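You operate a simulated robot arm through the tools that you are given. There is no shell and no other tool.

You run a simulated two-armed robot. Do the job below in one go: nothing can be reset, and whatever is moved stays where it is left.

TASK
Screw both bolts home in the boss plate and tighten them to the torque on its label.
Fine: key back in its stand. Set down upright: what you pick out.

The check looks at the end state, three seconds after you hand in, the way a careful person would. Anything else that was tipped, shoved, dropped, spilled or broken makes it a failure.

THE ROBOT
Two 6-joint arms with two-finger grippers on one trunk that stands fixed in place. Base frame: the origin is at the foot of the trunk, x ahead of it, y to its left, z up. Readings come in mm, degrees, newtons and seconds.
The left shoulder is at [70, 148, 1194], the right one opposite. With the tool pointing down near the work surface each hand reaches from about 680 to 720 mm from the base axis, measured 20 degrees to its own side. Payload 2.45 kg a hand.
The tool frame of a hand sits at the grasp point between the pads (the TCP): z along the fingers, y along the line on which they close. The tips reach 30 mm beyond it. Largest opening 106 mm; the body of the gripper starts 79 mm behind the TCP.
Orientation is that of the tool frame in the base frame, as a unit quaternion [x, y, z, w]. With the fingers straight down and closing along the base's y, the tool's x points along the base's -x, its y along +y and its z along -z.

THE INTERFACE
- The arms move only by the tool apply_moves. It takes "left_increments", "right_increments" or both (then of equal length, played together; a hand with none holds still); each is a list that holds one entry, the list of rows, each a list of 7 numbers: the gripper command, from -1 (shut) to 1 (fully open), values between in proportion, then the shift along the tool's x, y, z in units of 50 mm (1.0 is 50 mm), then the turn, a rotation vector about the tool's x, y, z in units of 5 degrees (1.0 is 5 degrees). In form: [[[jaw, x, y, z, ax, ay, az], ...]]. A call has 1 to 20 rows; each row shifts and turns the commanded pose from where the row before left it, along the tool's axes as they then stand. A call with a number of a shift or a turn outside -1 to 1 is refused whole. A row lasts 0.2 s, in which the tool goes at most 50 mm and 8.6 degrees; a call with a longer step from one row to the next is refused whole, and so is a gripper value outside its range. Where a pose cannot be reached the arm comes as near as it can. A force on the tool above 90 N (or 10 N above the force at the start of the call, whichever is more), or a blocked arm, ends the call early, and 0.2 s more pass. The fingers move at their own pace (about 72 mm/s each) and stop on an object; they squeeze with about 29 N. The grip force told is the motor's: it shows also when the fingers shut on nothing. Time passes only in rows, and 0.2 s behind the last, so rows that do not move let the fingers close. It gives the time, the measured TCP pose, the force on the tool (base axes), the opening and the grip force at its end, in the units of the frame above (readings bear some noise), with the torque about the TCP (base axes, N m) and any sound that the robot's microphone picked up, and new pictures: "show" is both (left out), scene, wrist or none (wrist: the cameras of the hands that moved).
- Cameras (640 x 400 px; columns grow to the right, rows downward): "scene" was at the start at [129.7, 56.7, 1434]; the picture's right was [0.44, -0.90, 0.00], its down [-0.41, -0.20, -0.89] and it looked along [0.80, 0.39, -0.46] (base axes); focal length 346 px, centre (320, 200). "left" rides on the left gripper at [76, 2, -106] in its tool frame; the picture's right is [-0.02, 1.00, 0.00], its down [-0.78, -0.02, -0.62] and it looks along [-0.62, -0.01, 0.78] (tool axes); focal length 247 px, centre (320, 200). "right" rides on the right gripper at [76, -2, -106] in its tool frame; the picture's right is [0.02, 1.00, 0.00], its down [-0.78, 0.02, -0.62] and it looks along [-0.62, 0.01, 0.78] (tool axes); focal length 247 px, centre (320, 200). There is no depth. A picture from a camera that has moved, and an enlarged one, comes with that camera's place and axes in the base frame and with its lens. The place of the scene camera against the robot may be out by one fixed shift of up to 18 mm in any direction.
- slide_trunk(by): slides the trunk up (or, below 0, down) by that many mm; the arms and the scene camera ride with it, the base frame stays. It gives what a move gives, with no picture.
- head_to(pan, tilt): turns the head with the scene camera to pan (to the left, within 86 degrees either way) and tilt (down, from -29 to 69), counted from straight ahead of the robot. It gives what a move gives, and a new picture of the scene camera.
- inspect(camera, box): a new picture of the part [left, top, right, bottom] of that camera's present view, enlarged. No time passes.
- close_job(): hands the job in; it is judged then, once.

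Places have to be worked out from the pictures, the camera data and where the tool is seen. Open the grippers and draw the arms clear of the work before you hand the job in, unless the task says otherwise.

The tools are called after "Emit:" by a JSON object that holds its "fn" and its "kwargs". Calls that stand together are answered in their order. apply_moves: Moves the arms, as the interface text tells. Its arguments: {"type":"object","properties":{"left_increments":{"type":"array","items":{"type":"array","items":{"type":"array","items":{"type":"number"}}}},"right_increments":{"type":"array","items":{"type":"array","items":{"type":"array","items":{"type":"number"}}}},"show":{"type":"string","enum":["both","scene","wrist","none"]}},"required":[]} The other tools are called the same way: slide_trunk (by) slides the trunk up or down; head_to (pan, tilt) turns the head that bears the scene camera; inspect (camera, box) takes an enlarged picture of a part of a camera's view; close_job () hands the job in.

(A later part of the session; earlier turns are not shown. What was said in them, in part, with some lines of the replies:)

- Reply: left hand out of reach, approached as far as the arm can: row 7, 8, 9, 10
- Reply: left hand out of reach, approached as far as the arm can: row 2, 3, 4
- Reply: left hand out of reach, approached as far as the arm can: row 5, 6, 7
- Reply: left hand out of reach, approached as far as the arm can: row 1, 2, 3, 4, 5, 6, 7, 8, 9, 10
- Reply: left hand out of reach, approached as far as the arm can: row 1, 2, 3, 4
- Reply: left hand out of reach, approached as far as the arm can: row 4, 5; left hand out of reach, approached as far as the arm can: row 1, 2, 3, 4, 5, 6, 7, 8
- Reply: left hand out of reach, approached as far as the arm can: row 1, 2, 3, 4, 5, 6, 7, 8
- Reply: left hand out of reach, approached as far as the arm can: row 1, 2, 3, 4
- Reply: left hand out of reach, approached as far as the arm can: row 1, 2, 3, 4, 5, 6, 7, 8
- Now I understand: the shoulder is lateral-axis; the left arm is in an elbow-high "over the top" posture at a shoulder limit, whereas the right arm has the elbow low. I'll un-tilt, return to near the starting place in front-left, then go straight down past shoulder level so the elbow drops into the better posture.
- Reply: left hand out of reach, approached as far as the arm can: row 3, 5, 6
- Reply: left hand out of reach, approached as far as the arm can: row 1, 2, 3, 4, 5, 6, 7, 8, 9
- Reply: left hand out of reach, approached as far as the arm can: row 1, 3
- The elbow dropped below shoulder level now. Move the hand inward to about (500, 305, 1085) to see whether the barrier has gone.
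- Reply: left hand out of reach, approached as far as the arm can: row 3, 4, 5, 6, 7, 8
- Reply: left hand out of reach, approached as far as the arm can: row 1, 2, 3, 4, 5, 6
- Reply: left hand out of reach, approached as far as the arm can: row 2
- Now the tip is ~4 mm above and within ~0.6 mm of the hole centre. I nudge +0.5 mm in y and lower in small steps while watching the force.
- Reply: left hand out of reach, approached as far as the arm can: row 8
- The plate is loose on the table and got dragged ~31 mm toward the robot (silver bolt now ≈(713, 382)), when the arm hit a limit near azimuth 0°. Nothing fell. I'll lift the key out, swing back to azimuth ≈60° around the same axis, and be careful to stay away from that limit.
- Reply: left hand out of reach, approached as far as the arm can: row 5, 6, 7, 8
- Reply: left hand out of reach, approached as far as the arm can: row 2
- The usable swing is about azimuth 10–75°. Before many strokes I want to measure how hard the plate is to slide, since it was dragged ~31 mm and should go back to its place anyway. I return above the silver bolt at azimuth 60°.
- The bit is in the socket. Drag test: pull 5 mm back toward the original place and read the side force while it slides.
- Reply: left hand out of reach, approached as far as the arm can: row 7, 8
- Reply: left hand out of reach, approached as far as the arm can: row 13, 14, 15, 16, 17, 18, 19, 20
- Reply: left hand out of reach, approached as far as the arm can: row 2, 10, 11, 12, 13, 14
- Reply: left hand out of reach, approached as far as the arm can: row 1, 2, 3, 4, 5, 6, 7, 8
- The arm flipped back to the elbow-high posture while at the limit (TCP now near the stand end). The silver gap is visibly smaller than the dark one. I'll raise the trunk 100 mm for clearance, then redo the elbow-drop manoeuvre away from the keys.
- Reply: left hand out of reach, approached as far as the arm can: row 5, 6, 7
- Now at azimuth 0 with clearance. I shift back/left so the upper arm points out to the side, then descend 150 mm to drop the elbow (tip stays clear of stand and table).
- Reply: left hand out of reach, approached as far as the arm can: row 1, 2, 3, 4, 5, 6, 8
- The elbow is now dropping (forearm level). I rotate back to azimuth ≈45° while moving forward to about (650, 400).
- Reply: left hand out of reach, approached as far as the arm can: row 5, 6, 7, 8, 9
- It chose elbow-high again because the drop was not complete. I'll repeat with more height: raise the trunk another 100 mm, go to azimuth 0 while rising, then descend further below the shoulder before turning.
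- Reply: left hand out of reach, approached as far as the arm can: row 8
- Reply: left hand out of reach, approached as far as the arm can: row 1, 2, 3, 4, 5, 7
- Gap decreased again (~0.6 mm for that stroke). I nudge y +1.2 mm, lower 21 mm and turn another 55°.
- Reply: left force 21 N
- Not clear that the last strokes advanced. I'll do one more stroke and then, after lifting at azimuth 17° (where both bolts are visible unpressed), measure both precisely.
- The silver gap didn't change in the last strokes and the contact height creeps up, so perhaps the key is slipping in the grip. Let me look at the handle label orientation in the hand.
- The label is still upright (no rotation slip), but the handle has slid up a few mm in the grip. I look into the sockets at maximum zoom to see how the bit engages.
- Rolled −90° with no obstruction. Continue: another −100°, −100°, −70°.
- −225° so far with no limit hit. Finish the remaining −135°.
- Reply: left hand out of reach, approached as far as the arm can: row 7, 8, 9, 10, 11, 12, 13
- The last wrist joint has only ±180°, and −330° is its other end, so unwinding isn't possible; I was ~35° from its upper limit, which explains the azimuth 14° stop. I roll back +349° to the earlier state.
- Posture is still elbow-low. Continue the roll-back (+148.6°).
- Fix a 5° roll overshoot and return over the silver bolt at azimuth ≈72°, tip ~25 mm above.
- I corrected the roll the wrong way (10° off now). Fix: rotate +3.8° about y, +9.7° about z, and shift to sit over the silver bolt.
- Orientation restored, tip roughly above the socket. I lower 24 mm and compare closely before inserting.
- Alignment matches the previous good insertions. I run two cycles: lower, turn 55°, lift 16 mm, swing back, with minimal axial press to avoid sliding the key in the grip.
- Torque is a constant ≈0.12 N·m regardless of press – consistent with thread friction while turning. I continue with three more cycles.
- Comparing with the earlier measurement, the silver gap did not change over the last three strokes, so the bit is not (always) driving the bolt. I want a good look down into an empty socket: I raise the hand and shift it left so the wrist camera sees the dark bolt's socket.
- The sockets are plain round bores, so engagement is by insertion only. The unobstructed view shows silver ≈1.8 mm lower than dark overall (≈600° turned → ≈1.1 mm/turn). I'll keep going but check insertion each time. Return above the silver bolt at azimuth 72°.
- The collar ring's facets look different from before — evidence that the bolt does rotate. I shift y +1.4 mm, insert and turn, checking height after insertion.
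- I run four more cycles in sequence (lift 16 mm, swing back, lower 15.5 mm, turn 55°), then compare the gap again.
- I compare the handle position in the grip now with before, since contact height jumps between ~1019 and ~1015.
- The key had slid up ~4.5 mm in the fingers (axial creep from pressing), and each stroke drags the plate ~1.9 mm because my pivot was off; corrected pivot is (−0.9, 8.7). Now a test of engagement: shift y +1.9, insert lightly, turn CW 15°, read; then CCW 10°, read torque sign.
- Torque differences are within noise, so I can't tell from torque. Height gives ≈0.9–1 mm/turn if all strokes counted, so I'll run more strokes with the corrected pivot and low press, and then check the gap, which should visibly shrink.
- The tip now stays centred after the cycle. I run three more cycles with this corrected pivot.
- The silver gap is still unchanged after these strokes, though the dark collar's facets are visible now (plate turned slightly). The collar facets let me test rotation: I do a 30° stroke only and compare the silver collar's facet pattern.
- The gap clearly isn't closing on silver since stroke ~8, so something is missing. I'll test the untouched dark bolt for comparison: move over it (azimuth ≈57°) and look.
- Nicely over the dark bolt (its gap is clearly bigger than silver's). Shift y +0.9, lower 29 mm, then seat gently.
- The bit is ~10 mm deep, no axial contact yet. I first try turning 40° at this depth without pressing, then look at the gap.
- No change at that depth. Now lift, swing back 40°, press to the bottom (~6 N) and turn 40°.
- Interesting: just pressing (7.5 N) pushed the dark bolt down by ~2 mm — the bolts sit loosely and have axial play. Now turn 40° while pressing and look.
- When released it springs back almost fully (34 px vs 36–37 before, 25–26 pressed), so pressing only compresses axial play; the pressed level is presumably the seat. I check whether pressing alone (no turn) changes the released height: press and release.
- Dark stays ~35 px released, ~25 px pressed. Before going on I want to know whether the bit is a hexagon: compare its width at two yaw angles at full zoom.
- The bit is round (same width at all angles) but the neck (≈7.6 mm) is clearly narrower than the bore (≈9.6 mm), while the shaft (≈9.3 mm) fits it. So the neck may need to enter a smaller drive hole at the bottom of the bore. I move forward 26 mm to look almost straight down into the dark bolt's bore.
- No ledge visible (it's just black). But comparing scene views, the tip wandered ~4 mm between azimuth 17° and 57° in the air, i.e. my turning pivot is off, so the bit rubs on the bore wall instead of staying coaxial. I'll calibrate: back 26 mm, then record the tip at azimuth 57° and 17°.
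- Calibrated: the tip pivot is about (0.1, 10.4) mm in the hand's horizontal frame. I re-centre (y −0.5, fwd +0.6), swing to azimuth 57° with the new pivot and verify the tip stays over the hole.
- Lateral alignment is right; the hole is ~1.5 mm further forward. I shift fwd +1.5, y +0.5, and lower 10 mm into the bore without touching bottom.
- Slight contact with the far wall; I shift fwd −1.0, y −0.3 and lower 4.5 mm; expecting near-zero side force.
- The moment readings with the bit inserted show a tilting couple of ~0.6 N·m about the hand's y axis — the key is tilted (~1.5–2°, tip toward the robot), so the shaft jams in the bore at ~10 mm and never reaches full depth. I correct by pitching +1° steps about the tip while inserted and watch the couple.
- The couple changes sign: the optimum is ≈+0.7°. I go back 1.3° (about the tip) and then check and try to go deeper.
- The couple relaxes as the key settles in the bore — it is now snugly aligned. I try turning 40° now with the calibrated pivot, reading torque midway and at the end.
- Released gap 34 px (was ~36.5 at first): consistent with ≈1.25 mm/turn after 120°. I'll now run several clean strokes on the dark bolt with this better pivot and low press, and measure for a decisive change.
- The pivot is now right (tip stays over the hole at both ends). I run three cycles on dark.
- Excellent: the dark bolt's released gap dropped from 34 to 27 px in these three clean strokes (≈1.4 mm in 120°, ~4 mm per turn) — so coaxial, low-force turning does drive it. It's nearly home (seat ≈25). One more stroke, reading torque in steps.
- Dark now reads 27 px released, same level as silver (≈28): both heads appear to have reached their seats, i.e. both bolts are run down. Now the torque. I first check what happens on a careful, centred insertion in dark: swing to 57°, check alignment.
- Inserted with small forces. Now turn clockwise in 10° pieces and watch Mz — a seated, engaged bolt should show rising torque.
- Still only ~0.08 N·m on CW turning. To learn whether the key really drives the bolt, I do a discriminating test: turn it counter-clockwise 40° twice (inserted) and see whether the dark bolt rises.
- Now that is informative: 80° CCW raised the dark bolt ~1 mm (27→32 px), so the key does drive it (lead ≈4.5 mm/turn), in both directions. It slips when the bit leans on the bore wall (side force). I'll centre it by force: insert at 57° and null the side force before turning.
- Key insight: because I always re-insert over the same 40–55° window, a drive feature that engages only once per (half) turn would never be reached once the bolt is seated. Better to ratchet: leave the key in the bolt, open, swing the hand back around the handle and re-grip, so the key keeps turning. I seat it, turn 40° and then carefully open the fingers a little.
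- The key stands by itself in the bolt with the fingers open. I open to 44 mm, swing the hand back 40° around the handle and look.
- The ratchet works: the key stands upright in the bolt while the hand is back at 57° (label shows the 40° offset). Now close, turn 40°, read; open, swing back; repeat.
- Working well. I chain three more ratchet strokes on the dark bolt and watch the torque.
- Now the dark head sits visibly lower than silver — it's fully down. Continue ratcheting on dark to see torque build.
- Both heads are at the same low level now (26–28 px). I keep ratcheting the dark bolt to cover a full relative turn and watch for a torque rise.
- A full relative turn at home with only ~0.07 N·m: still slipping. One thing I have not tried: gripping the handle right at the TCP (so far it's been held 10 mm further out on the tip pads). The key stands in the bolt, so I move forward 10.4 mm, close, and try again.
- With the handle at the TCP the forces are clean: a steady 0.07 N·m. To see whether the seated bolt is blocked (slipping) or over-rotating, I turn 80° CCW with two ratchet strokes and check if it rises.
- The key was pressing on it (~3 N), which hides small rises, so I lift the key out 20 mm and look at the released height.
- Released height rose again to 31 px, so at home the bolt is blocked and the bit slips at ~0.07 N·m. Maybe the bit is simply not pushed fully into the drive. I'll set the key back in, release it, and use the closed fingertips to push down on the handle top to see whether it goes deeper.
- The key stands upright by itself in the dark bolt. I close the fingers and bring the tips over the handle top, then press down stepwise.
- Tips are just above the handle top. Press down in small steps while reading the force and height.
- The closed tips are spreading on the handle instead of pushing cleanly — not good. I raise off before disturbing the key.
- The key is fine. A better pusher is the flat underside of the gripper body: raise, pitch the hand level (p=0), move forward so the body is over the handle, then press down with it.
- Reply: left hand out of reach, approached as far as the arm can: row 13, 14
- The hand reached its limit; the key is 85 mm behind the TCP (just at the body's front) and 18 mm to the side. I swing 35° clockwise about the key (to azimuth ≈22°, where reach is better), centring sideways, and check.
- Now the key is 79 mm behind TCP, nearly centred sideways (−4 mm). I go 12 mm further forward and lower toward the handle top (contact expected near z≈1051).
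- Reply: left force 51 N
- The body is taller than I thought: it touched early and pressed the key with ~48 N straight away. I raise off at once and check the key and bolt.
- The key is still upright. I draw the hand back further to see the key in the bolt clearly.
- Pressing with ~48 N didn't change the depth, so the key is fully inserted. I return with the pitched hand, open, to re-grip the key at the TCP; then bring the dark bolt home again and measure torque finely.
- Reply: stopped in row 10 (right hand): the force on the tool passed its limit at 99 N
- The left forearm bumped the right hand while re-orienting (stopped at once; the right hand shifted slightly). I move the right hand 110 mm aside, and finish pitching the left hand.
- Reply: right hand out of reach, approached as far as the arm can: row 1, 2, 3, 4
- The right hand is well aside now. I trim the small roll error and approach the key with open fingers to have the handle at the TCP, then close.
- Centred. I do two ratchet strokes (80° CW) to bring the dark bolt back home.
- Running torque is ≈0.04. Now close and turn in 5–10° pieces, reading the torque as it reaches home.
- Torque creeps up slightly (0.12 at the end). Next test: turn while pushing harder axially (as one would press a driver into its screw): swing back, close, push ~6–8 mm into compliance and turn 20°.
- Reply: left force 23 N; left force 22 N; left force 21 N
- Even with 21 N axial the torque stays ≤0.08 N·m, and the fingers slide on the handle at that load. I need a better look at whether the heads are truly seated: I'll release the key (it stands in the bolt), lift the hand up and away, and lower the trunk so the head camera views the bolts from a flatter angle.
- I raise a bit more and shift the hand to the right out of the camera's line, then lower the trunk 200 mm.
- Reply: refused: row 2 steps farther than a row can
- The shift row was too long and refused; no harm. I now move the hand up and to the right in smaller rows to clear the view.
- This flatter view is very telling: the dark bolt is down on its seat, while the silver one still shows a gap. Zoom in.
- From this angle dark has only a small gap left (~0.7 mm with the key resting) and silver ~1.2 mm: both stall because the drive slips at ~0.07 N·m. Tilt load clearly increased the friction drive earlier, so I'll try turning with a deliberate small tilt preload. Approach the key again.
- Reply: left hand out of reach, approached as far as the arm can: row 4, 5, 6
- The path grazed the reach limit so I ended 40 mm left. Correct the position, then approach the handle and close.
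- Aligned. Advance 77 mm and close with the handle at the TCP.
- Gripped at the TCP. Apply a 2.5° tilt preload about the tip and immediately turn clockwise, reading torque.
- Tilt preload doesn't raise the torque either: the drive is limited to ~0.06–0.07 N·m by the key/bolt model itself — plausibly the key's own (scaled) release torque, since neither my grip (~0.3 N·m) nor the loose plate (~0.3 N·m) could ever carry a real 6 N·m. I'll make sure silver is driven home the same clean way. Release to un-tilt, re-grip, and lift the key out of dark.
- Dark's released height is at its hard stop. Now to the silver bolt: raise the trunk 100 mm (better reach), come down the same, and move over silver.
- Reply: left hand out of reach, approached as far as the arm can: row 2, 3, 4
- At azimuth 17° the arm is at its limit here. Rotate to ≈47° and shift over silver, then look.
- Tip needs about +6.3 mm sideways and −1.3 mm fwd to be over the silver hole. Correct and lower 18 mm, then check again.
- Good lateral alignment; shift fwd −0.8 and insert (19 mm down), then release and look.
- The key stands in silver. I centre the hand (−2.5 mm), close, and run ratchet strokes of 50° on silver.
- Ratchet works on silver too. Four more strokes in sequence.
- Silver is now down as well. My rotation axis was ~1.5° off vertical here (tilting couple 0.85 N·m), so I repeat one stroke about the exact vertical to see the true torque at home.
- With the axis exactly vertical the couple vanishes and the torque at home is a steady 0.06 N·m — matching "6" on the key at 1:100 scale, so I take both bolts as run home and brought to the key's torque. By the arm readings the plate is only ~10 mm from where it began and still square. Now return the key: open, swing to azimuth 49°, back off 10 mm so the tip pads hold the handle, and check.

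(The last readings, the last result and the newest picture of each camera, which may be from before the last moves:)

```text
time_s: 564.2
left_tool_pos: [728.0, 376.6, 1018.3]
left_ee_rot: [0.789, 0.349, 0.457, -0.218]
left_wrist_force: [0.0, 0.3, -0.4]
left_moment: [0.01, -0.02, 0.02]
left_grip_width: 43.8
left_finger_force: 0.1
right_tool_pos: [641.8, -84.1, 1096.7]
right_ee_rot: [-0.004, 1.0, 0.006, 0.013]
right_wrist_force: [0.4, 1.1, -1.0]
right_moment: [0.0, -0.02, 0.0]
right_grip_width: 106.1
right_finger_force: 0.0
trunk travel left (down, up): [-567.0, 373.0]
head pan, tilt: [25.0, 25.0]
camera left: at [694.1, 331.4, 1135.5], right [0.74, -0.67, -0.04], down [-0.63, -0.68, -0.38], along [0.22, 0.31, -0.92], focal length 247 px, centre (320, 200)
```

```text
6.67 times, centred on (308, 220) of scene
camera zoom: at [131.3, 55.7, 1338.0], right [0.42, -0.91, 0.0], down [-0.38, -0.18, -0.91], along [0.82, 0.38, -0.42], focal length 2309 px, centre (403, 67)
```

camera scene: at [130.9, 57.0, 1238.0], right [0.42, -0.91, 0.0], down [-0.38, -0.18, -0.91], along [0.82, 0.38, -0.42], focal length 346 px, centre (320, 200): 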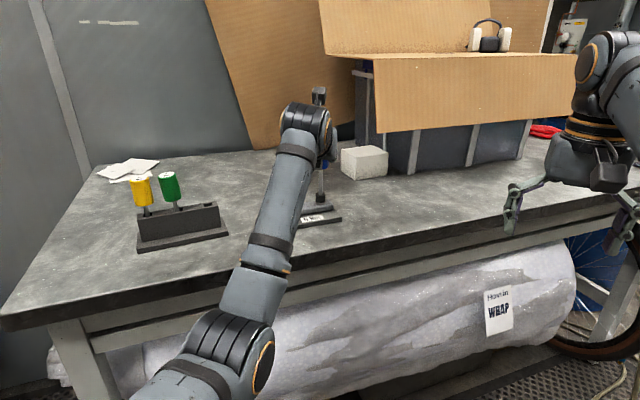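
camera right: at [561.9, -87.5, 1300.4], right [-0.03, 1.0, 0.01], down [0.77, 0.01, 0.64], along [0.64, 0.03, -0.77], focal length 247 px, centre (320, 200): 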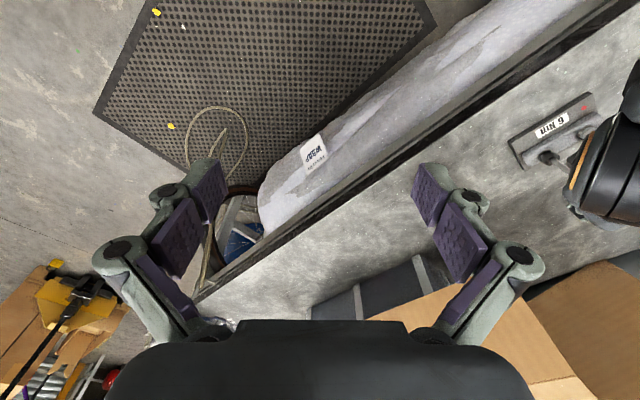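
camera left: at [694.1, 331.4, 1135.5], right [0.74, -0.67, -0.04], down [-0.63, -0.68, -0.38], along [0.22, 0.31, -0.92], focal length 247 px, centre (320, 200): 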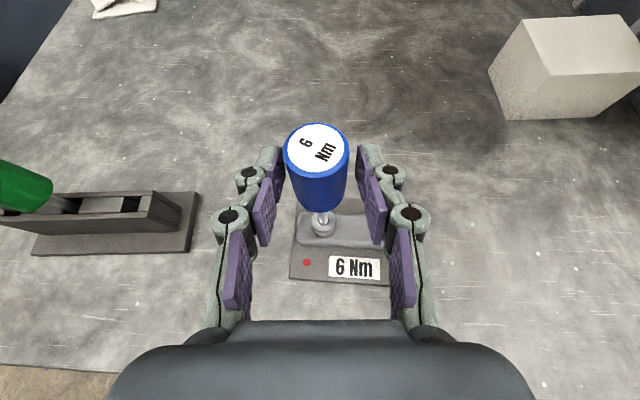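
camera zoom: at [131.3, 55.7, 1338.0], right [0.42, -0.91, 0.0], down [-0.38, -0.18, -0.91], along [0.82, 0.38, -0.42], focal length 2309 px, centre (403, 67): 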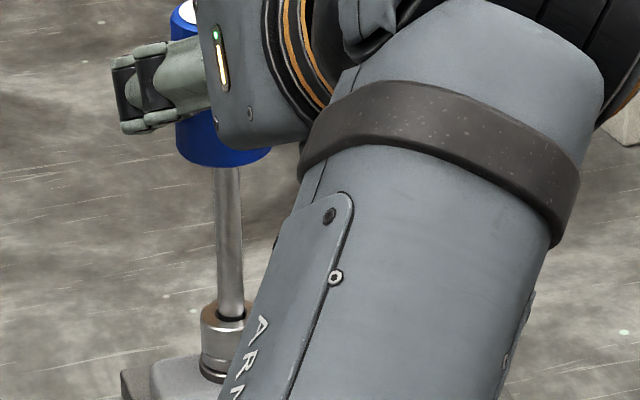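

Good. Close, lift 62 mm, and carry the key to above its slot in the stand.

Emit:
{"fn": "apply_moves", "kwargs": {"left_increments": [[[-1, 0, 0, 0, 0, 0, 0], [-1, 0, 0, 0, 0, 0, 0], [-1, 0, 0, 0, 0, 0, 0], [-1, 0.2165, -0.0055, -0.1205, 0, 0, 0], [-1, 0.2165, -0.0055, -0.1205, 0, 0, 0], [-1, 0.2165, -0.0055, -0.1205, 0, 0, 0], [-1, 0.2165, -0.0055, -0.1205, 0, 0, 0], [-1, 0.2165, -0.0055, -0.1205, 0, 0, 0], [-1, 0.0158, -0.453, 0.0512, 0, 0, 0], [-1, 0.0158, -0.453, 0.0512, 0, 0, 0], [-1, 0.0158, -0.453, 0.0512, 0, 0, 0], [-1, 0.0158, -0.453, 0.0512, 0, 0, 0], [-1, 0.0158, -0.453, 0.0512, 0, 0, 0], [-1, 0.0158, -0.453, 0.0512, 0, 0, 0], [-1, 0.0158, -0.453, 0.0512, 0, 0, 0], [-1, 0.0158, -0.453, 0.0512, 0, 0, 0], [-1, 0, 0, 0, 0, 0, 0]]]}}

Emit:
{"fn": "inspect", "kwargs": {"camera": "left", "box": [270, 190, 370, 290]}}

Emit:
{"fn": "inspect", "kwargs": {"camera": "scene", "box": [265, 190, 345, 260]}}

```text
time_s: 567.8
left_tool_pos: [605.0, 511.6, 1077.8]
left_ee_rot: [0.789, 0.349, 0.456, -0.218]
left_wrist_force: [0.0, 0.0, -0.4]
left_moment: [-0.02, 0.02, 0.01]
left_grip_width: 29.6
left_finger_force: 29.6
right_tool_pos: [642.9, -84.8, 1095.3]
right_ee_rot: [-0.004, 1.0, 0.007, 0.013]
right_wrist_force: [0.6, -0.5, 0.1]
right_moment: [0.0, 0.0, 0.0]
right_grip_width: 105.8
right_finger_force: 0.1
trunk travel left (down, up): [-567.0, 373.0]
head pan, tilt: [25.0, 25.0]
camera scene: at [131.8, 55.1, 1337.9], right [0.42, -0.91, 0.0], down [-0.38, -0.18, -0.91], along [0.82, 0.38, -0.42], focal length 346 px, centre (320, 200)
camera left: at [571.4, 466.8, 1195.9], right [0.74, -0.67, -0.04], down [-0.63, -0.68, -0.38], along [0.22, 0.31, -0.92], focal length 247 px, centre (320, 200)
```

scene: 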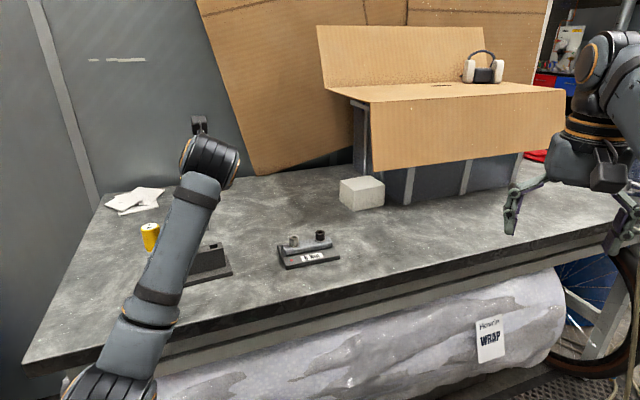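
left: 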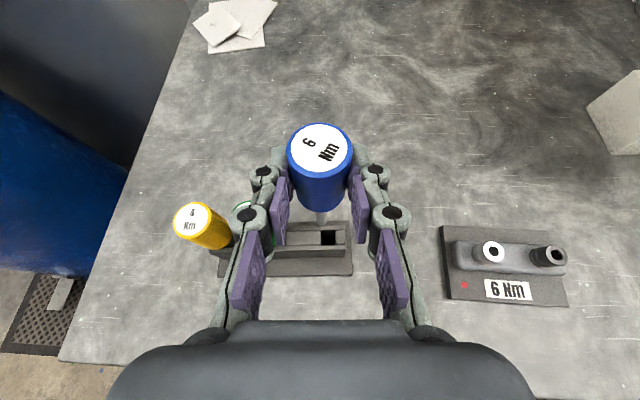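

```text
4.00 times, centred on (320, 240) of left
camera zoom: at [571.4, 466.8, 1195.9], right [0.74, -0.67, -0.04], down [-0.63, -0.68, -0.38], along [0.22, 0.31, -0.92], focal length 988 px, centre (320, 40)
```

zoom: 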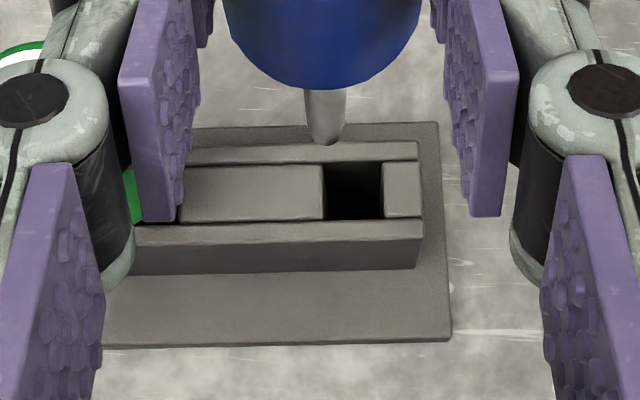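

```text
5.71 times, centred on (305, 225) of scene
camera zoom: at [131.8, 55.1, 1337.9], right [0.42, -0.91, 0.0], down [-0.38, -0.18, -0.91], along [0.82, 0.38, -0.42], focal length 1979 px, centre (406, 57)
```

zoom: 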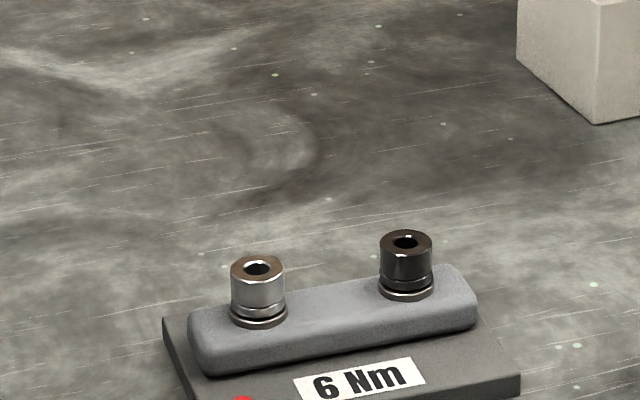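

The key is above its slot (about 2 mm short). Shift fwd +1.8 mm and lower 88 mm.

Emit:
{"fn": "apply_moves", "kwargs": {"left_increments": [[[-1, 0.0176, 0, 0.0314, 0, 0, 0], [-1, -0.1397, 0.0035, 0.0778, 0, 0, 0], [-1, -0.1397, 0.0035, 0.0778, 0, 0, 0], [-1, -0.1397, 0.0035, 0.0778, 0, 0, 0], [-1, -0.1397, 0.0035, 0.0778, 0, 0, 0], [-1, -0.1397, 0.0035, 0.0778, 0, 0, 0], [-1, -0.1397, 0.0035, 0.0778, 0, 0, 0], [-1, 0, 0, 0, 0, 0, 0]]], "show": "none"}}

Emit:
{"fn": "inspect", "kwargs": {"camera": "left", "box": [270, 190, 370, 290]}}

```text
time_s: 569.6
left_tool_pos: [604.4, 512.2, 1035.6]
left_ee_rot: [0.787, 0.349, 0.46, -0.218]
left_wrist_force: [1.0, 0.1, 20.8]
left_moment: [0.35, -0.31, -0.01]
left_grip_width: 30.0
left_finger_force: 28.7
right_tool_pos: [639.2, -85.4, 1098.6]
right_ee_rot: [-0.004, 1.0, 0.008, 0.014]
right_wrist_force: [-0.5, -0.4, -0.5]
right_moment: [0.01, 0.0, 0.05]
right_grip_width: 106.2
right_finger_force: 0.2
trunk travel left (down, up): [-567.0, 373.0]
head pan, tilt: [25.0, 25.0]
```

```text
4.00 times, centred on (320, 240) of left
camera zoom: at [569.5, 465.9, 1152.1], right [0.74, -0.67, -0.04], down [-0.63, -0.67, -0.39], along [0.23, 0.31, -0.92], focal length 988 px, centre (320, 40)
```

zoom: 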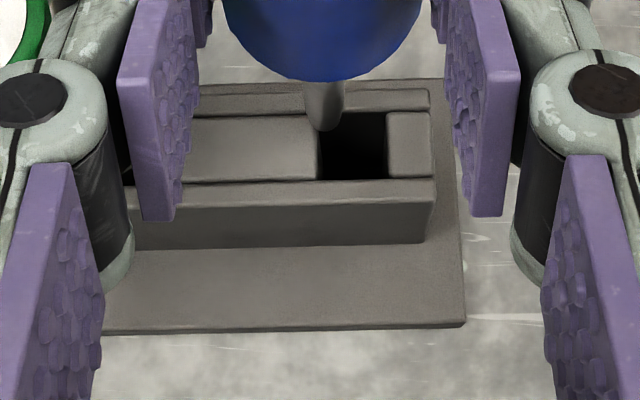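

The tip landed on the slot's back edge (20 N, stopped). I raise 6 mm, shift fwd −2.5 and y +2.0, and look again before lowering.

Emit:
{"fn": "apply_moves", "kwargs": {"left_increments": [[[-1, 0.1048, -0.0026, -0.0583, 0, 0, 0], [-1, -0.0245, 0.04, -0.0436, 0, 0, 0], [-1, 0, 0, 0, 0, 0, 0]]], "show": "wrist"}}

Emit:
{"fn": "inspect", "kwargs": {"camera": "left", "box": [280, 190, 360, 270]}}

Emit:
{"fn": "inspect", "kwargs": {"camera": "scene", "box": [130, 190, 250, 290]}}

```text
time_s: 570.4
left_tool_pos: [606.3, 509.8, 1035.9]
left_ee_rot: [0.79, 0.349, 0.455, -0.218]
left_wrist_force: [0.6, -0.7, 0.5]
left_moment: [-0.01, 0.04, 0.01]
left_grip_width: 29.8
left_finger_force: 29.2
right_tool_pos: [641.5, -83.2, 1097.0]
right_ee_rot: [-0.004, 1.0, 0.008, 0.013]
right_wrist_force: [0.4, -0.2, -0.3]
right_moment: [-0.02, -0.01, -0.05]
right_grip_width: 105.9
right_finger_force: 0.0
trunk travel left (down, up): [-567.0, 373.0]
head pan, tilt: [25.0, 25.0]
camera left: at [572.9, 465.9, 1152.7], right [0.74, -0.67, -0.04], down [-0.63, -0.68, -0.38], along [0.22, 0.31, -0.93], focal length 247 px, centre (320, 200)
```

left: 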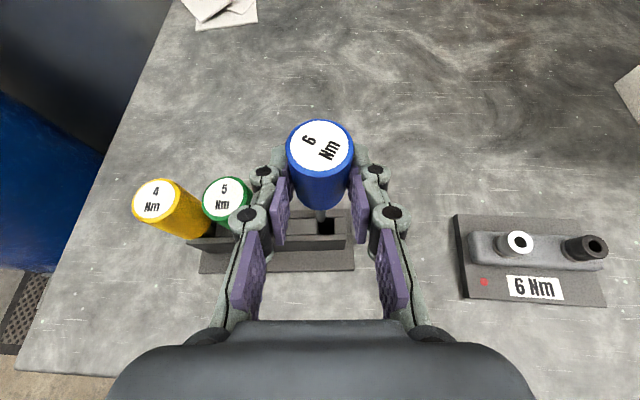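

```text
5.00 times, centred on (320, 230) of left
camera zoom: at [572.9, 465.9, 1152.7], right [0.74, -0.67, -0.04], down [-0.63, -0.68, -0.38], along [0.22, 0.31, -0.93], focal length 1235 px, centre (320, 50)
```

zoom: 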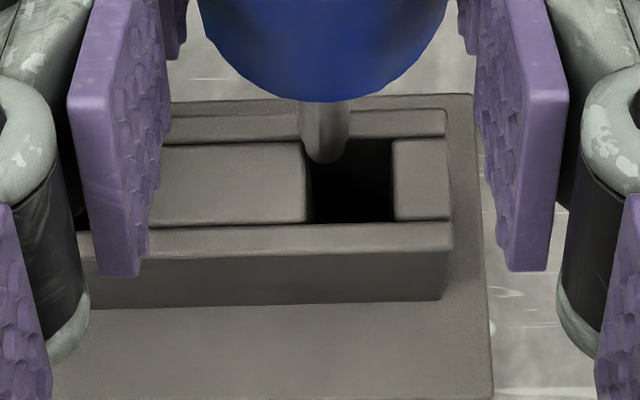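

```text
4.00 times, centred on (190, 240) of scene
camera zoom: at [131.0, 55.4, 1337.8], right [0.42, -0.91, 0.0], down [-0.38, -0.18, -0.91], along [0.82, 0.38, -0.42], focal length 1385 px, centre (840, 40)
```

zoom: 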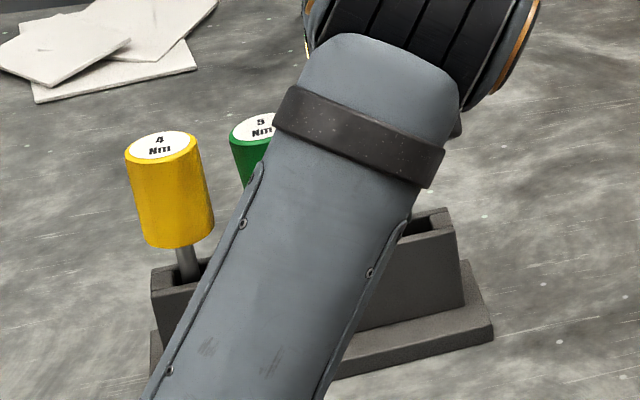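

The tip is now inside the slot outline but close to its left edge; shift 2.5 mm right and lower gently.

Emit:
{"fn": "apply_moves", "kwargs": {"left_increments": [[[-1, 0, 0.05, 0, 0, 0, 0], [-1, -0.0873, 0.0022, 0.0486, 0, 0, 0], [-1, -0.0873, 0.0022, 0.0486, 0, 0, 0], [-1, -0.0873, 0.0022, 0.0486, 0, 0, 0], [-1, 0, 0, 0, 0, 0, 0]]], "show": "none"}}

Emit:
{"fn": "inspect", "kwargs": {"camera": "left", "box": [280, 190, 360, 270]}}

```text
time_s: 571.6
left_tool_pos: [605.8, 505.7, 1025.5]
left_ee_rot: [0.787, 0.349, 0.459, -0.218]
left_wrist_force: [1.2, -1.9, 20.9]
left_moment: [0.15, -0.32, -0.06]
left_grip_width: 29.9
left_finger_force: 28.7
right_tool_pos: [639.8, -86.4, 1098.1]
right_ee_rot: [-0.004, 1.0, 0.009, 0.015]
right_wrist_force: [-0.3, 0.7, 0.6]
right_moment: [-0.05, -0.04, 0.0]
right_grip_width: 106.2
right_finger_force: 0.1
trunk travel left (down, up): [-567.0, 373.0]
head pan, tilt: [25.0, 25.0]
```

```text
5.00 times, centred on (320, 230) of left
camera zoom: at [571.1, 461.5, 1143.2], right [0.74, -0.67, -0.04], down [-0.63, -0.67, -0.39], along [0.23, 0.31, -0.92], focal length 1235 px, centre (320, 50)
```

zoom: 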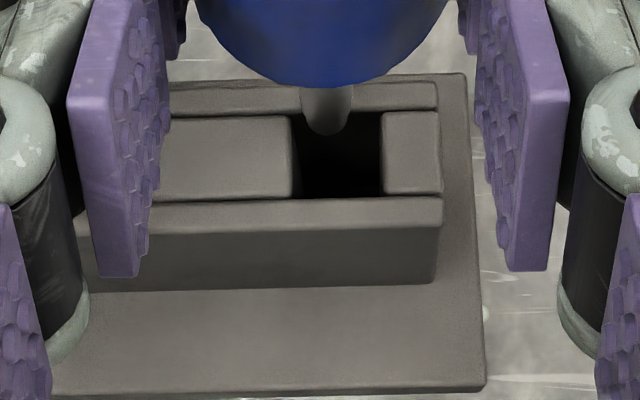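

Still catching the back edge; the key must come ~5 mm toward me. Raise, shift fwd −5 and y +2, then check.

Emit:
{"fn": "apply_moves", "kwargs": {"left_increments": [[[-1, 0.14, -0.0035, -0.0778, 0, 0, 0], [-1, -0.0489, 0.04, -0.0872, 0, 0, 0], [-1, 0, 0, 0, 0, 0, 0]]], "show": "none"}}

Emit:
{"fn": "inspect", "kwargs": {"camera": "left", "box": [280, 190, 360, 270]}}

Emit:
{"fn": "inspect", "kwargs": {"camera": "left", "box": [200, 80, 440, 260]}}

```text
time_s: 572.4
left_tool_pos: [606.3, 503.4, 1027.8]
left_ee_rot: [0.789, 0.35, 0.455, -0.218]
left_wrist_force: [0.0, 0.5, -0.2]
left_moment: [0.0, 0.04, 0.03]
left_grip_width: 30.0
left_finger_force: 29.0
right_tool_pos: [642.3, -82.7, 1097.0]
right_ee_rot: [-0.004, 1.0, 0.006, 0.013]
right_wrist_force: [-0.2, 0.6, -0.3]
right_moment: [0.0, 0.02, -0.03]
right_grip_width: 106.0
right_finger_force: 0.1
trunk travel left (down, up): [-567.0, 373.0]
head pan, tilt: [25.0, 25.0]
```

```text
5.00 times, centred on (320, 230) of left
camera zoom: at [572.3, 459.7, 1146.3], right [0.74, -0.67, -0.04], down [-0.63, -0.68, -0.38], along [0.22, 0.31, -0.93], focal length 1235 px, centre (320, 50)
```

zoom: 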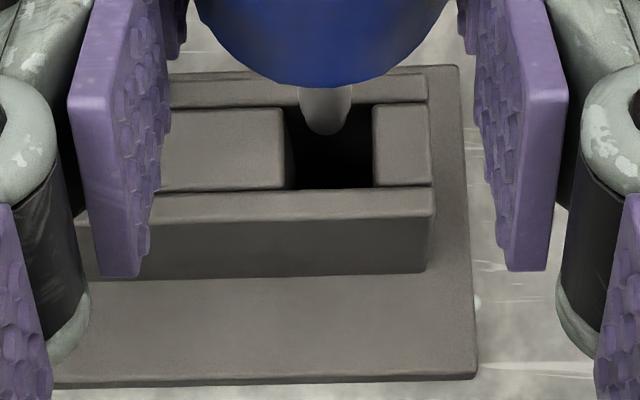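

```text
2.22 times, centred on (320, 170) of left
camera zoom: at [572.3, 459.7, 1146.3], right [0.74, -0.67, -0.04], down [-0.63, -0.68, -0.38], along [0.22, 0.31, -0.93], focal length 549 px, centre (320, 267)
```

zoom: 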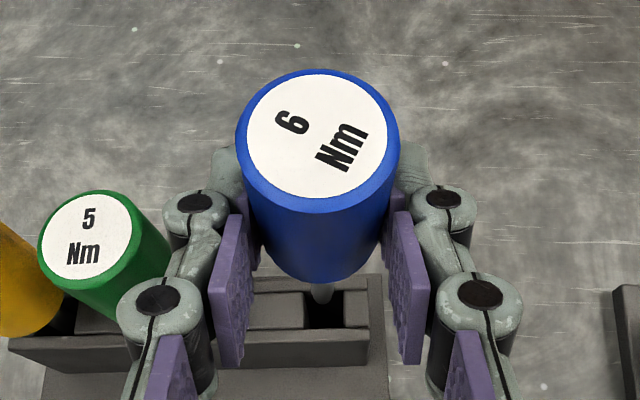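

The tip is laterally centred now but still near the back edge; shift another −4.5 mm fwd and lower gently.

Emit:
{"fn": "apply_moves", "kwargs": {"left_increments": [[[-1, -0.044, 0.008, -0.0785, 0, 0, 0], [-1, 0, 0, 0, 0, 0, 0], [-1, -0.0698, 0.0018, 0.0389, 0, 0, 0], [-1, -0.0698, 0.0018, 0.0389, 0, 0, 0], [-1, 0, 0, 0, 0, 0, 0]]], "show": "none"}}

Emit:
{"fn": "inspect", "kwargs": {"camera": "left", "box": [280, 190, 360, 270]}}

```text
time_s: 573.6
left_tool_pos: [604.7, 499.2, 1020.2]
left_ee_rot: [0.789, 0.349, 0.456, -0.217]
left_wrist_force: [0.1, -0.6, 0.0]
left_moment: [-0.01, 0.03, 0.0]
left_grip_width: 29.8
left_finger_force: 29.1
right_tool_pos: [642.0, -85.0, 1096.3]
right_ee_rot: [-0.004, 1.0, 0.007, 0.014]
right_wrist_force: [-0.4, 0.1, 0.5]
right_moment: [0.04, -0.01, 0.03]
right_grip_width: 106.1
right_finger_force: 0.1
trunk travel left (down, up): [-567.0, 373.0]
head pan, tilt: [25.0, 25.0]
```

```text
5.00 times, centred on (320, 230) of left
camera zoom: at [569.8, 455.5, 1138.7], right [0.74, -0.67, -0.04], down [-0.63, -0.68, -0.38], along [0.22, 0.31, -0.92], focal length 1235 px, centre (320, 50)
```

zoom: 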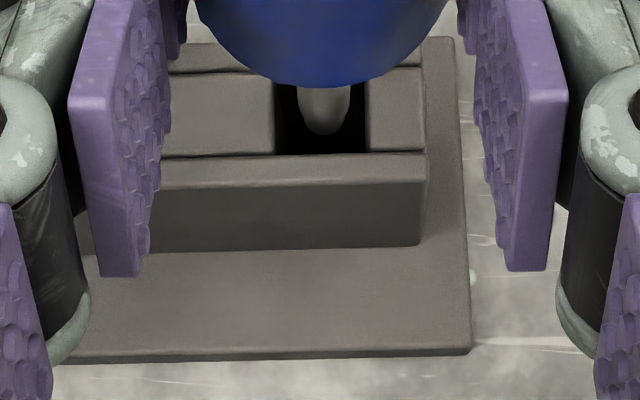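

The tip is in the slot now with no force. The key got tilted ~5° in the fingers by the edge contacts, so I rotate the hand −5° about the tip to make it vertical, then lower further.

Emit:
{"fn": "apply_moves", "kwargs": {"left_increments": [[[-1, 0.0415, 0, 0.074, 0, -0.5, 0], [-1, 0.0415, 0, 0.074, 0, -0.5, 0], [-1, 0, 0, 0, 0, 0, 0]]], "show": "wrist"}}

Emit:
{"fn": "inspect", "kwargs": {"camera": "left", "box": [280, 190, 360, 270]}}

Emit:
{"fn": "inspect", "kwargs": {"camera": "scene", "box": [130, 170, 260, 290]}}

```text
time_s: 574.4
left_tool_pos: [609.5, 505.4, 1020.3]
left_ee_rot: [0.807, 0.359, 0.422, -0.202]
left_wrist_force: [0.0, -0.6, -1.1]
left_moment: [-0.04, 0.01, -0.04]
left_grip_width: 29.8
left_finger_force: 29.1
right_tool_pos: [642.5, -82.7, 1097.9]
right_ee_rot: [-0.005, 1.0, 0.008, 0.013]
right_wrist_force: [0.2, -0.2, 0.0]
right_moment: [-0.02, -0.02, 0.0]
right_grip_width: 106.1
right_finger_force: 0.1
trunk travel left (down, up): [-567.0, 373.0]
head pan, tilt: [25.0, 25.0]
camera left: at [582.5, 470.5, 1143.0], right [0.74, -0.67, -0.04], down [-0.65, -0.7, -0.3], along [0.17, 0.25, -0.95], focal length 247 px, centre (320, 200)
```

left: 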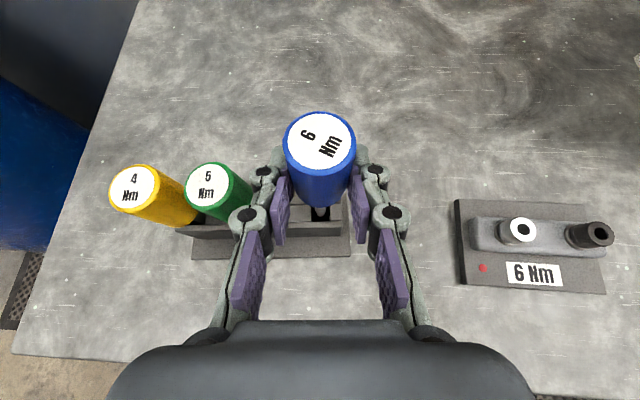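

```text
5.00 times, centred on (320, 230) of left
camera zoom: at [582.5, 470.5, 1143.0], right [0.74, -0.67, -0.04], down [-0.65, -0.7, -0.3], along [0.17, 0.25, -0.95], focal length 1235 px, centre (320, 50)
```

zoom: 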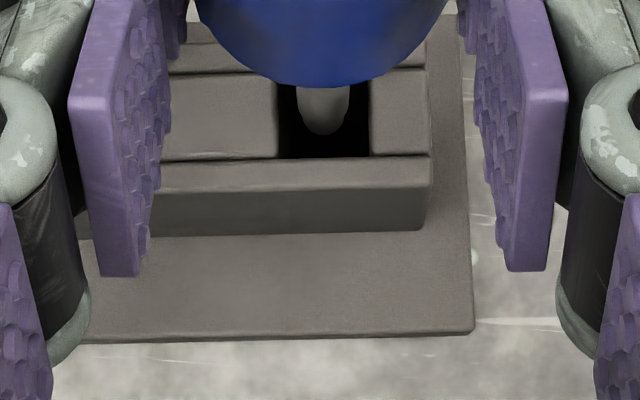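

```text
3.33 times, centred on (195, 230) of scene
camera zoom: at [131.1, 55.7, 1338.0], right [0.42, -0.91, 0.0], down [-0.38, -0.18, -0.91], along [0.82, 0.38, -0.42], focal length 1154 px, centre (737, 100)
```

zoom: 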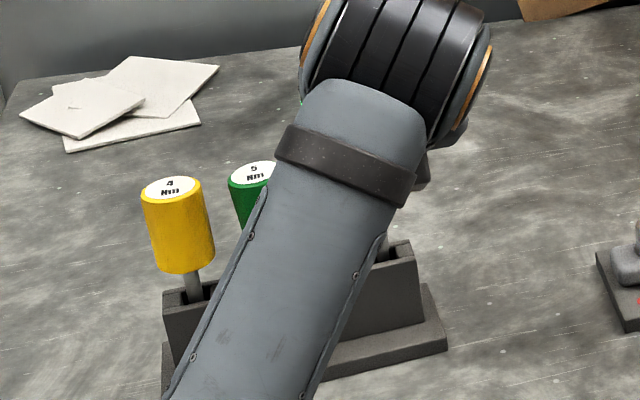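

Inside the slot and vertical. Lower 40 mm in 5 mm rows.

Emit:
{"fn": "apply_moves", "kwargs": {"left_increments": [[[-1, -0.0826, 0.0023, 0.056, 0, 0, 0], [-1, -0.0826, 0.0023, 0.056, 0, 0, 0], [-1, -0.0826, 0.0023, 0.056, 0, 0, 0], [-1, -0.0826, 0.0023, 0.056, 0, 0, 0], [-1, 0, 0, 0, 0, 0, 0]]], "show": "none"}}

Emit:
{"fn": "apply_moves", "kwargs": {"left_increments": [[[-1, -0.0826, 0.0023, 0.056, 0, 0, 0], [-1, -0.0826, 0.0023, 0.056, 0, 0, 0], [-1, -0.0826, 0.0023, 0.056, 0, 0, 0], [-1, 0, 0, 0, 0, 0, 0]]], "show": "wrist"}}

```text
time_s: 575.6
left_tool_pos: [610.0, 505.4, 1001.1]
left_ee_rot: [0.808, 0.359, 0.422, -0.203]
left_wrist_force: [-0.7, -0.4, -0.2]
left_moment: [-0.01, 0.02, 0.04]
left_grip_width: 29.6
left_finger_force: 29.2
right_tool_pos: [642.2, -83.7, 1096.2]
right_ee_rot: [-0.005, 1.0, 0.008, 0.013]
right_wrist_force: [-0.1, -0.7, 0.6]
right_moment: [0.02, -0.01, -0.01]
right_grip_width: 105.9
right_finger_force: 0.0
trunk travel left (down, up): [-567.0, 373.0]
head pan, tilt: [25.0, 25.0]
```

```text
time_s: 576.6
left_tool_pos: [607.5, 504.2, 986.7]
left_ee_rot: [0.807, 0.36, 0.422, -0.203]
left_wrist_force: [0.4, -0.5, -0.8]
left_moment: [-0.04, 0.0, -0.03]
left_grip_width: 29.6
left_finger_force: 29.4
right_tool_pos: [642.2, -85.0, 1095.4]
right_ee_rot: [-0.005, 1.0, 0.008, 0.013]
right_wrist_force: [-0.1, 0.5, 0.5]
right_moment: [-0.01, 0.01, 0.01]
right_grip_width: 106.1
right_finger_force: 0.1
trunk travel left (down, up): [-567.0, 373.0]
head pan, tilt: [25.0, 25.0]
camera left: at [582.2, 469.9, 1108.2], right [0.74, -0.67, -0.04], down [-0.65, -0.7, -0.3], along [0.17, 0.25, -0.95], focal length 247 px, centre (320, 200)
```

left: 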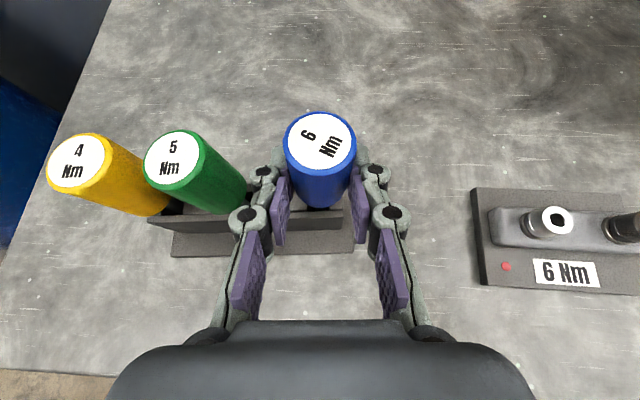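

No resistance. Continue lowering in 2.5 mm rows until it seats.

Emit:
{"fn": "apply_moves", "kwargs": {"left_increments": [[[-1, -0.0413, 0.0012, 0.028, 0, 0, 0], [-1, -0.0413, 0.0012, 0.028, 0, 0, 0], [-1, -0.0413, 0.0012, 0.028, 0, 0, 0], [-1, 0, 0, 0, 0, 0, 0]]], "show": "none"}}

Emit:
{"fn": "apply_moves", "kwargs": {"left_increments": [[[-1, -0.0413, 0.0012, 0.028, 0, 0, 0], [-1, 0, 0, 0, 0, 0, 0]]], "show": "none"}}

Emit:
{"fn": "apply_moves", "kwargs": {"left_increments": [[[-1, -0.0413, 0.0012, 0.028, 0, 0, 0], [-1, 0, 0, 0, 0, 0, 0]]], "show": "wrist"}}

```text
time_s: 577.6
left_tool_pos: [609.4, 505.9, 978.6]
left_ee_rot: [0.808, 0.358, 0.421, -0.202]
left_wrist_force: [0.2, 0.0, -0.7]
left_moment: [0.02, -0.02, -0.01]
left_grip_width: 29.9
left_finger_force: 28.7
right_tool_pos: [643.5, -82.0, 1097.0]
right_ee_rot: [-0.004, 1.0, 0.007, 0.013]
right_wrist_force: [-0.6, 0.3, 0.6]
right_moment: [-0.02, 0.0, -0.03]
right_grip_width: 105.8
right_finger_force: 0.0
trunk travel left (down, up): [-567.0, 373.0]
head pan, tilt: [25.0, 25.0]
```

```text
time_s: 578.2
left_tool_pos: [609.6, 504.7, 977.4]
left_ee_rot: [0.808, 0.358, 0.422, -0.201]
left_wrist_force: [1.8, 0.1, 4.4]
left_moment: [0.1, -0.14, 0.01]
left_grip_width: 29.9
left_finger_force: 29.1
right_tool_pos: [640.9, -84.1, 1097.8]
right_ee_rot: [-0.005, 1.0, 0.007, 0.014]
right_wrist_force: [0.1, 0.5, -0.2]
right_moment: [-0.02, -0.01, 0.0]
right_grip_width: 105.9
right_finger_force: 0.2
trunk travel left (down, up): [-567.0, 373.0]
head pan, tilt: [25.0, 25.0]
```

```text
time_s: 578.8
left_tool_pos: [608.3, 505.1, 977.3]
left_ee_rot: [0.807, 0.359, 0.424, -0.203]
left_wrist_force: [4.8, 3.8, 16.3]
left_moment: [0.48, -0.56, -0.02]
left_grip_width: 29.8
left_finger_force: 29.1
right_tool_pos: [640.3, -84.7, 1097.8]
right_ee_rot: [-0.004, 1.0, 0.008, 0.014]
right_wrist_force: [0.3, 0.0, 0.1]
right_moment: [0.02, -0.03, 0.01]
right_grip_width: 105.7
right_finger_force: 0.0
trunk travel left (down, up): [-567.0, 373.0]
head pan, tilt: [25.0, 25.0]
camera left: at [580.5, 468.2, 1099.1], right [0.74, -0.67, -0.04], down [-0.65, -0.7, -0.3], along [0.17, 0.25, -0.95], focal length 247 px, centre (320, 200)
```

left: 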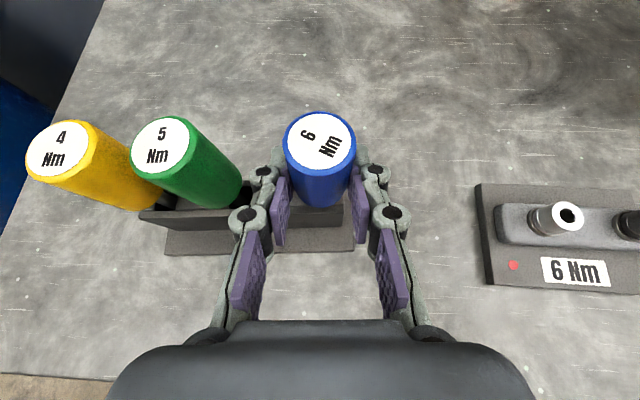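

Seated (contact force). Relieve 2.5 mm, open the fingers slightly and look before withdrawing.

Emit:
{"fn": "apply_moves", "kwargs": {"left_increments": [[[-1, 0.0413, -0.0012, -0.028, 0, 0, 0], [-1, 0, 0, 0, 0, 0, 0], [-0.36, 0, 0, 0, 0, 0, 0], [-0.36, 0, 0, 0, 0, 0, 0], [-0.28, 0, 0, 0, 0, 0, 0], [-0.28, 0, 0, 0, 0, 0, 0]]], "show": "wrist"}}

Emit:
{"fn": "inspect", "kwargs": {"camera": "left", "box": [200, 90, 440, 270]}}

```text
time_s: 580.2
left_tool_pos: [610.8, 506.7, 977.7]
left_ee_rot: [0.808, 0.359, 0.421, -0.202]
left_wrist_force: [-0.3, 0.8, -0.5]
left_moment: [0.01, 0.0, 0.01]
left_grip_width: 38.3
left_finger_force: 0.1
right_tool_pos: [642.0, -83.6, 1096.3]
right_ee_rot: [-0.004, 1.0, 0.008, 0.013]
right_wrist_force: [-0.9, 0.2, 0.0]
right_moment: [-0.01, 0.01, 0.01]
right_grip_width: 106.4
right_finger_force: 0.1
trunk travel left (down, up): [-567.0, 373.0]
head pan, tilt: [25.0, 25.0]
camera left: at [581.9, 469.8, 1099.3], right [0.74, -0.67, -0.04], down [-0.65, -0.7, -0.3], along [0.17, 0.25, -0.95], focal length 247 px, centre (320, 200)
```

left: 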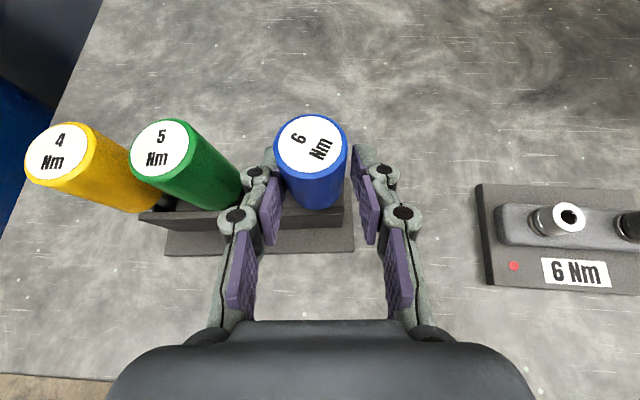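

```text
2.22 times, centred on (320, 180) of left
camera zoom: at [581.9, 469.8, 1099.3], right [0.74, -0.67, -0.04], down [-0.65, -0.7, -0.3], along [0.17, 0.25, -0.95], focal length 549 px, centre (320, 244)
```

zoom: 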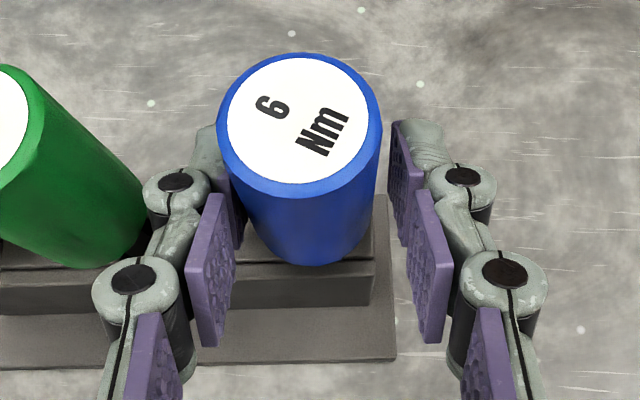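

The key settled in its slot, leaning slightly toward the left pad. I shift the hand 1.5 mm left to unload that pad and withdraw along the finger direction.

Emit:
{"fn": "apply_moves", "kwargs": {"left_increments": [[[-0.28, 0, -0.03, 0, 0, 0, 0], [-0.28, 0, 0, 0, 0, 0, 0], [-0.28, 0, 0, -0.15, 0, 0, 0], [-0.28, 0, 0, -0.2, 0, 0, 0], [-0.28, 0, 0, -0.3, 0, 0, 0], [-0.28, 0, 0, -0.4, 0, 0, 0], [-0.28, 0, 0, -0.5, 0, 0, 0], [-0.28, 0, 0, -0.5, 0, 0, 0], [-0.28, 0, 0, 0, 0, 0, 0]]], "show": "wrist"}}

Emit:
{"fn": "inspect", "kwargs": {"camera": "left", "box": [140, 60, 400, 230]}}

```text
time_s: 582.2
left_tool_pos: [554.7, 443.2, 1033.2]
left_ee_rot: [0.808, 0.359, 0.421, -0.202]
left_wrist_force: [-0.3, 0.2, 0.0]
left_moment: [0.0, -0.02, -0.01]
left_grip_width: 38.1
left_finger_force: 0.1
right_tool_pos: [643.7, -82.2, 1095.6]
right_ee_rot: [-0.004, 1.0, 0.007, 0.013]
right_wrist_force: [0.5, -0.2, -0.2]
right_moment: [0.0, -0.01, 0.02]
right_grip_width: 106.1
right_finger_force: 0.1
trunk travel left (down, up): [-567.0, 373.0]
head pan, tilt: [25.0, 25.0]
camera left: at [526.7, 407.0, 1155.1], right [0.74, -0.67, -0.04], down [-0.65, -0.7, -0.3], along [0.17, 0.25, -0.95], focal length 247 px, centre (320, 200)
```

left: 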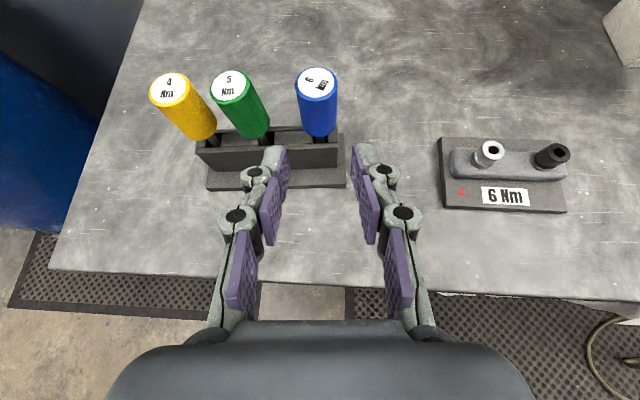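

```text
2.35 times, centred on (270, 145) of left
camera zoom: at [526.7, 407.0, 1155.1], right [0.74, -0.67, -0.04], down [-0.65, -0.7, -0.3], along [0.17, 0.25, -0.95], focal length 581 px, centre (438, 329)
```

zoom: 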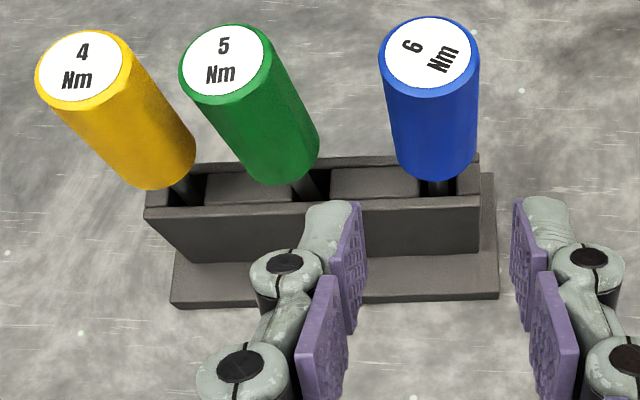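

The blue key is back in its stand, upright, with the other keys undisturbed. I draw the left hand up and back, opening the gripper, and take a final look.

Emit:
{"fn": "apply_moves", "kwargs": {"left_increments": [[[1, 0.4, 0, -0.5, 0, 0, 0], [1, 0.5, 0, -0.4, 0, 0, 0], [1, 0.5, 0, -0.4, 0, 0, 0], [1, 0.5, 0, -0.3, 0, 0, 0], [1, 0.4, 0, -0.2, 0, 0, 0], [1, 0, 0, 0, 0, 0, 0]]], "show": "scene"}}

Emit:
{"fn": "inspect", "kwargs": {"camera": "scene", "box": [255, 200, 355, 280]}}

Emit:
{"fn": "inspect", "kwargs": {"camera": "scene", "box": [110, 190, 260, 300]}}

```text
time_s: 583.6
left_tool_pos: [570.4, 435.9, 1173.6]
left_ee_rot: [0.808, 0.359, 0.422, -0.203]
left_wrist_force: [-0.9, -0.3, 0.6]
left_moment: [-0.02, 0.0, -0.05]
left_grip_width: 106.0
left_finger_force: 0.0
left hand out of reach, approached as far as the arm can: row 3, 4
right_tool_pos: [641.5, -83.7, 1096.2]
right_ee_rot: [-0.004, 1.0, 0.007, 0.013]
right_wrist_force: [-0.1, 0.3, -0.1]
right_moment: [0.01, -0.06, -0.01]
right_grip_width: 106.0
right_finger_force: 0.0
trunk travel left (down, up): [-567.0, 373.0]
head pan, tilt: [25.0, 25.0]
camera scene: at [131.2, 55.7, 1338.0], right [0.42, -0.91, 0.0], down [-0.38, -0.18, -0.91], along [0.82, 0.38, -0.42], focal length 346 px, centre (320, 200)
```

scene: 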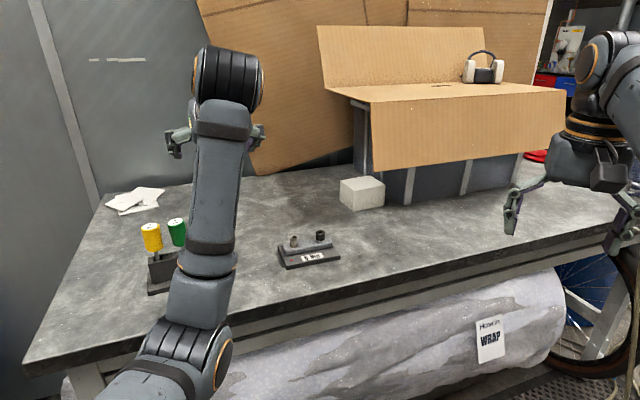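

```text
5.00 times, centred on (305, 240) of scene
camera zoom: at [131.2, 55.7, 1338.0], right [0.42, -0.91, 0.0], down [-0.38, -0.18, -0.91], along [0.82, 0.38, -0.42], focal length 1731 px, centre (395, 0)
```

zoom: 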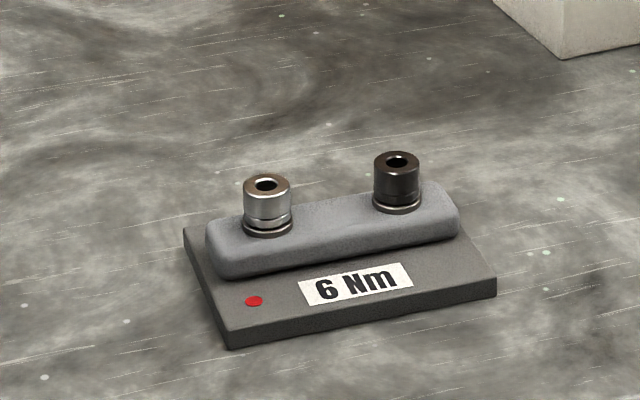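

```text
3.64 times, centred on (185, 245) of scene
camera zoom: at [131.2, 55.7, 1338.0], right [0.42, -0.91, 0.0], down [-0.38, -0.18, -0.91], along [0.82, 0.38, -0.42], focal length 1259 px, centre (811, 36)
```

zoom: 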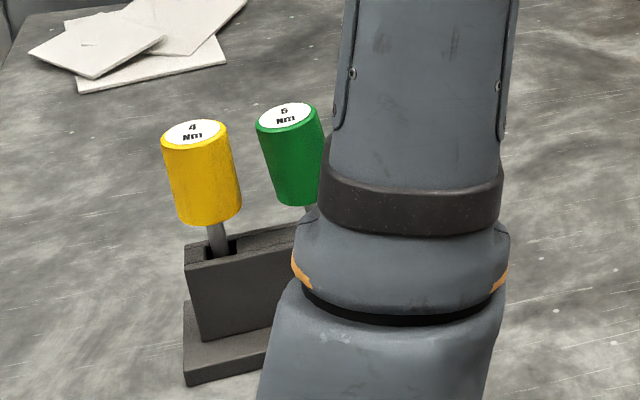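

Both bolts are run down with the 6 Nm key, but I haven't confirmed they reached 6 Nm. At the end of travel the wrist read a steady ~0.06 N·m and I never heard a click. I tried pressing harder, tilting the key and ratcheting it, and none of them raised the torque.

- **Key:** the blue key is back upright in its stand, and the other keys are undisturbed.
- **Plate:** it ended about 10 mm from where it began.
- **Arms:** both are clear and both grippers are open.

I'm handing the job in.

Emit:
{"fn": "close_job", "kwargs": {}}

```text
The job is handed in.
```

I've handed the job in, but I don't think the bolts are confirmed tight to 6 Nm. The key is back in its stand and nothing was tipped or dropped.

- **Bolts:** Both are screwed down as far as the blue 6 Nm key would drive them. A thin dark line still shows under each head, so I can't say for certain that they are fully seated.
- **Torque:** At the end of travel, the wrist sensor read only about 0.06 N·m, and I never heard the key click. Pressing up to 21 N while turning, tilting the key and ratcheting it through a full turn did not raise the reading. I guessed the key's torque might be modelled at 1:100 scale, but nothing I saw confirms that.
- **Plate:** It sits loose on the table. I dragged it about 31 mm early on when the arm hit a joint limit. By the arm's readings, it is now about 10 mm from where it started and turned by less than 1°. I did not move it the rest of the way back, because pulling it by a bolt would have turned it.
- **Key:** The blue key stands upright in its own slot, and the yellow and green keys are in place. The tip hit the slot edge twice, at about 21 N, while I was putting it back. The stand looks undisturbed.
- **Arms:** The left forearm bumped the right hand once. It stopped at 99 N, and I then moved the right hand aside. Both grippers are open, and both arms are clear of the plate and keys.
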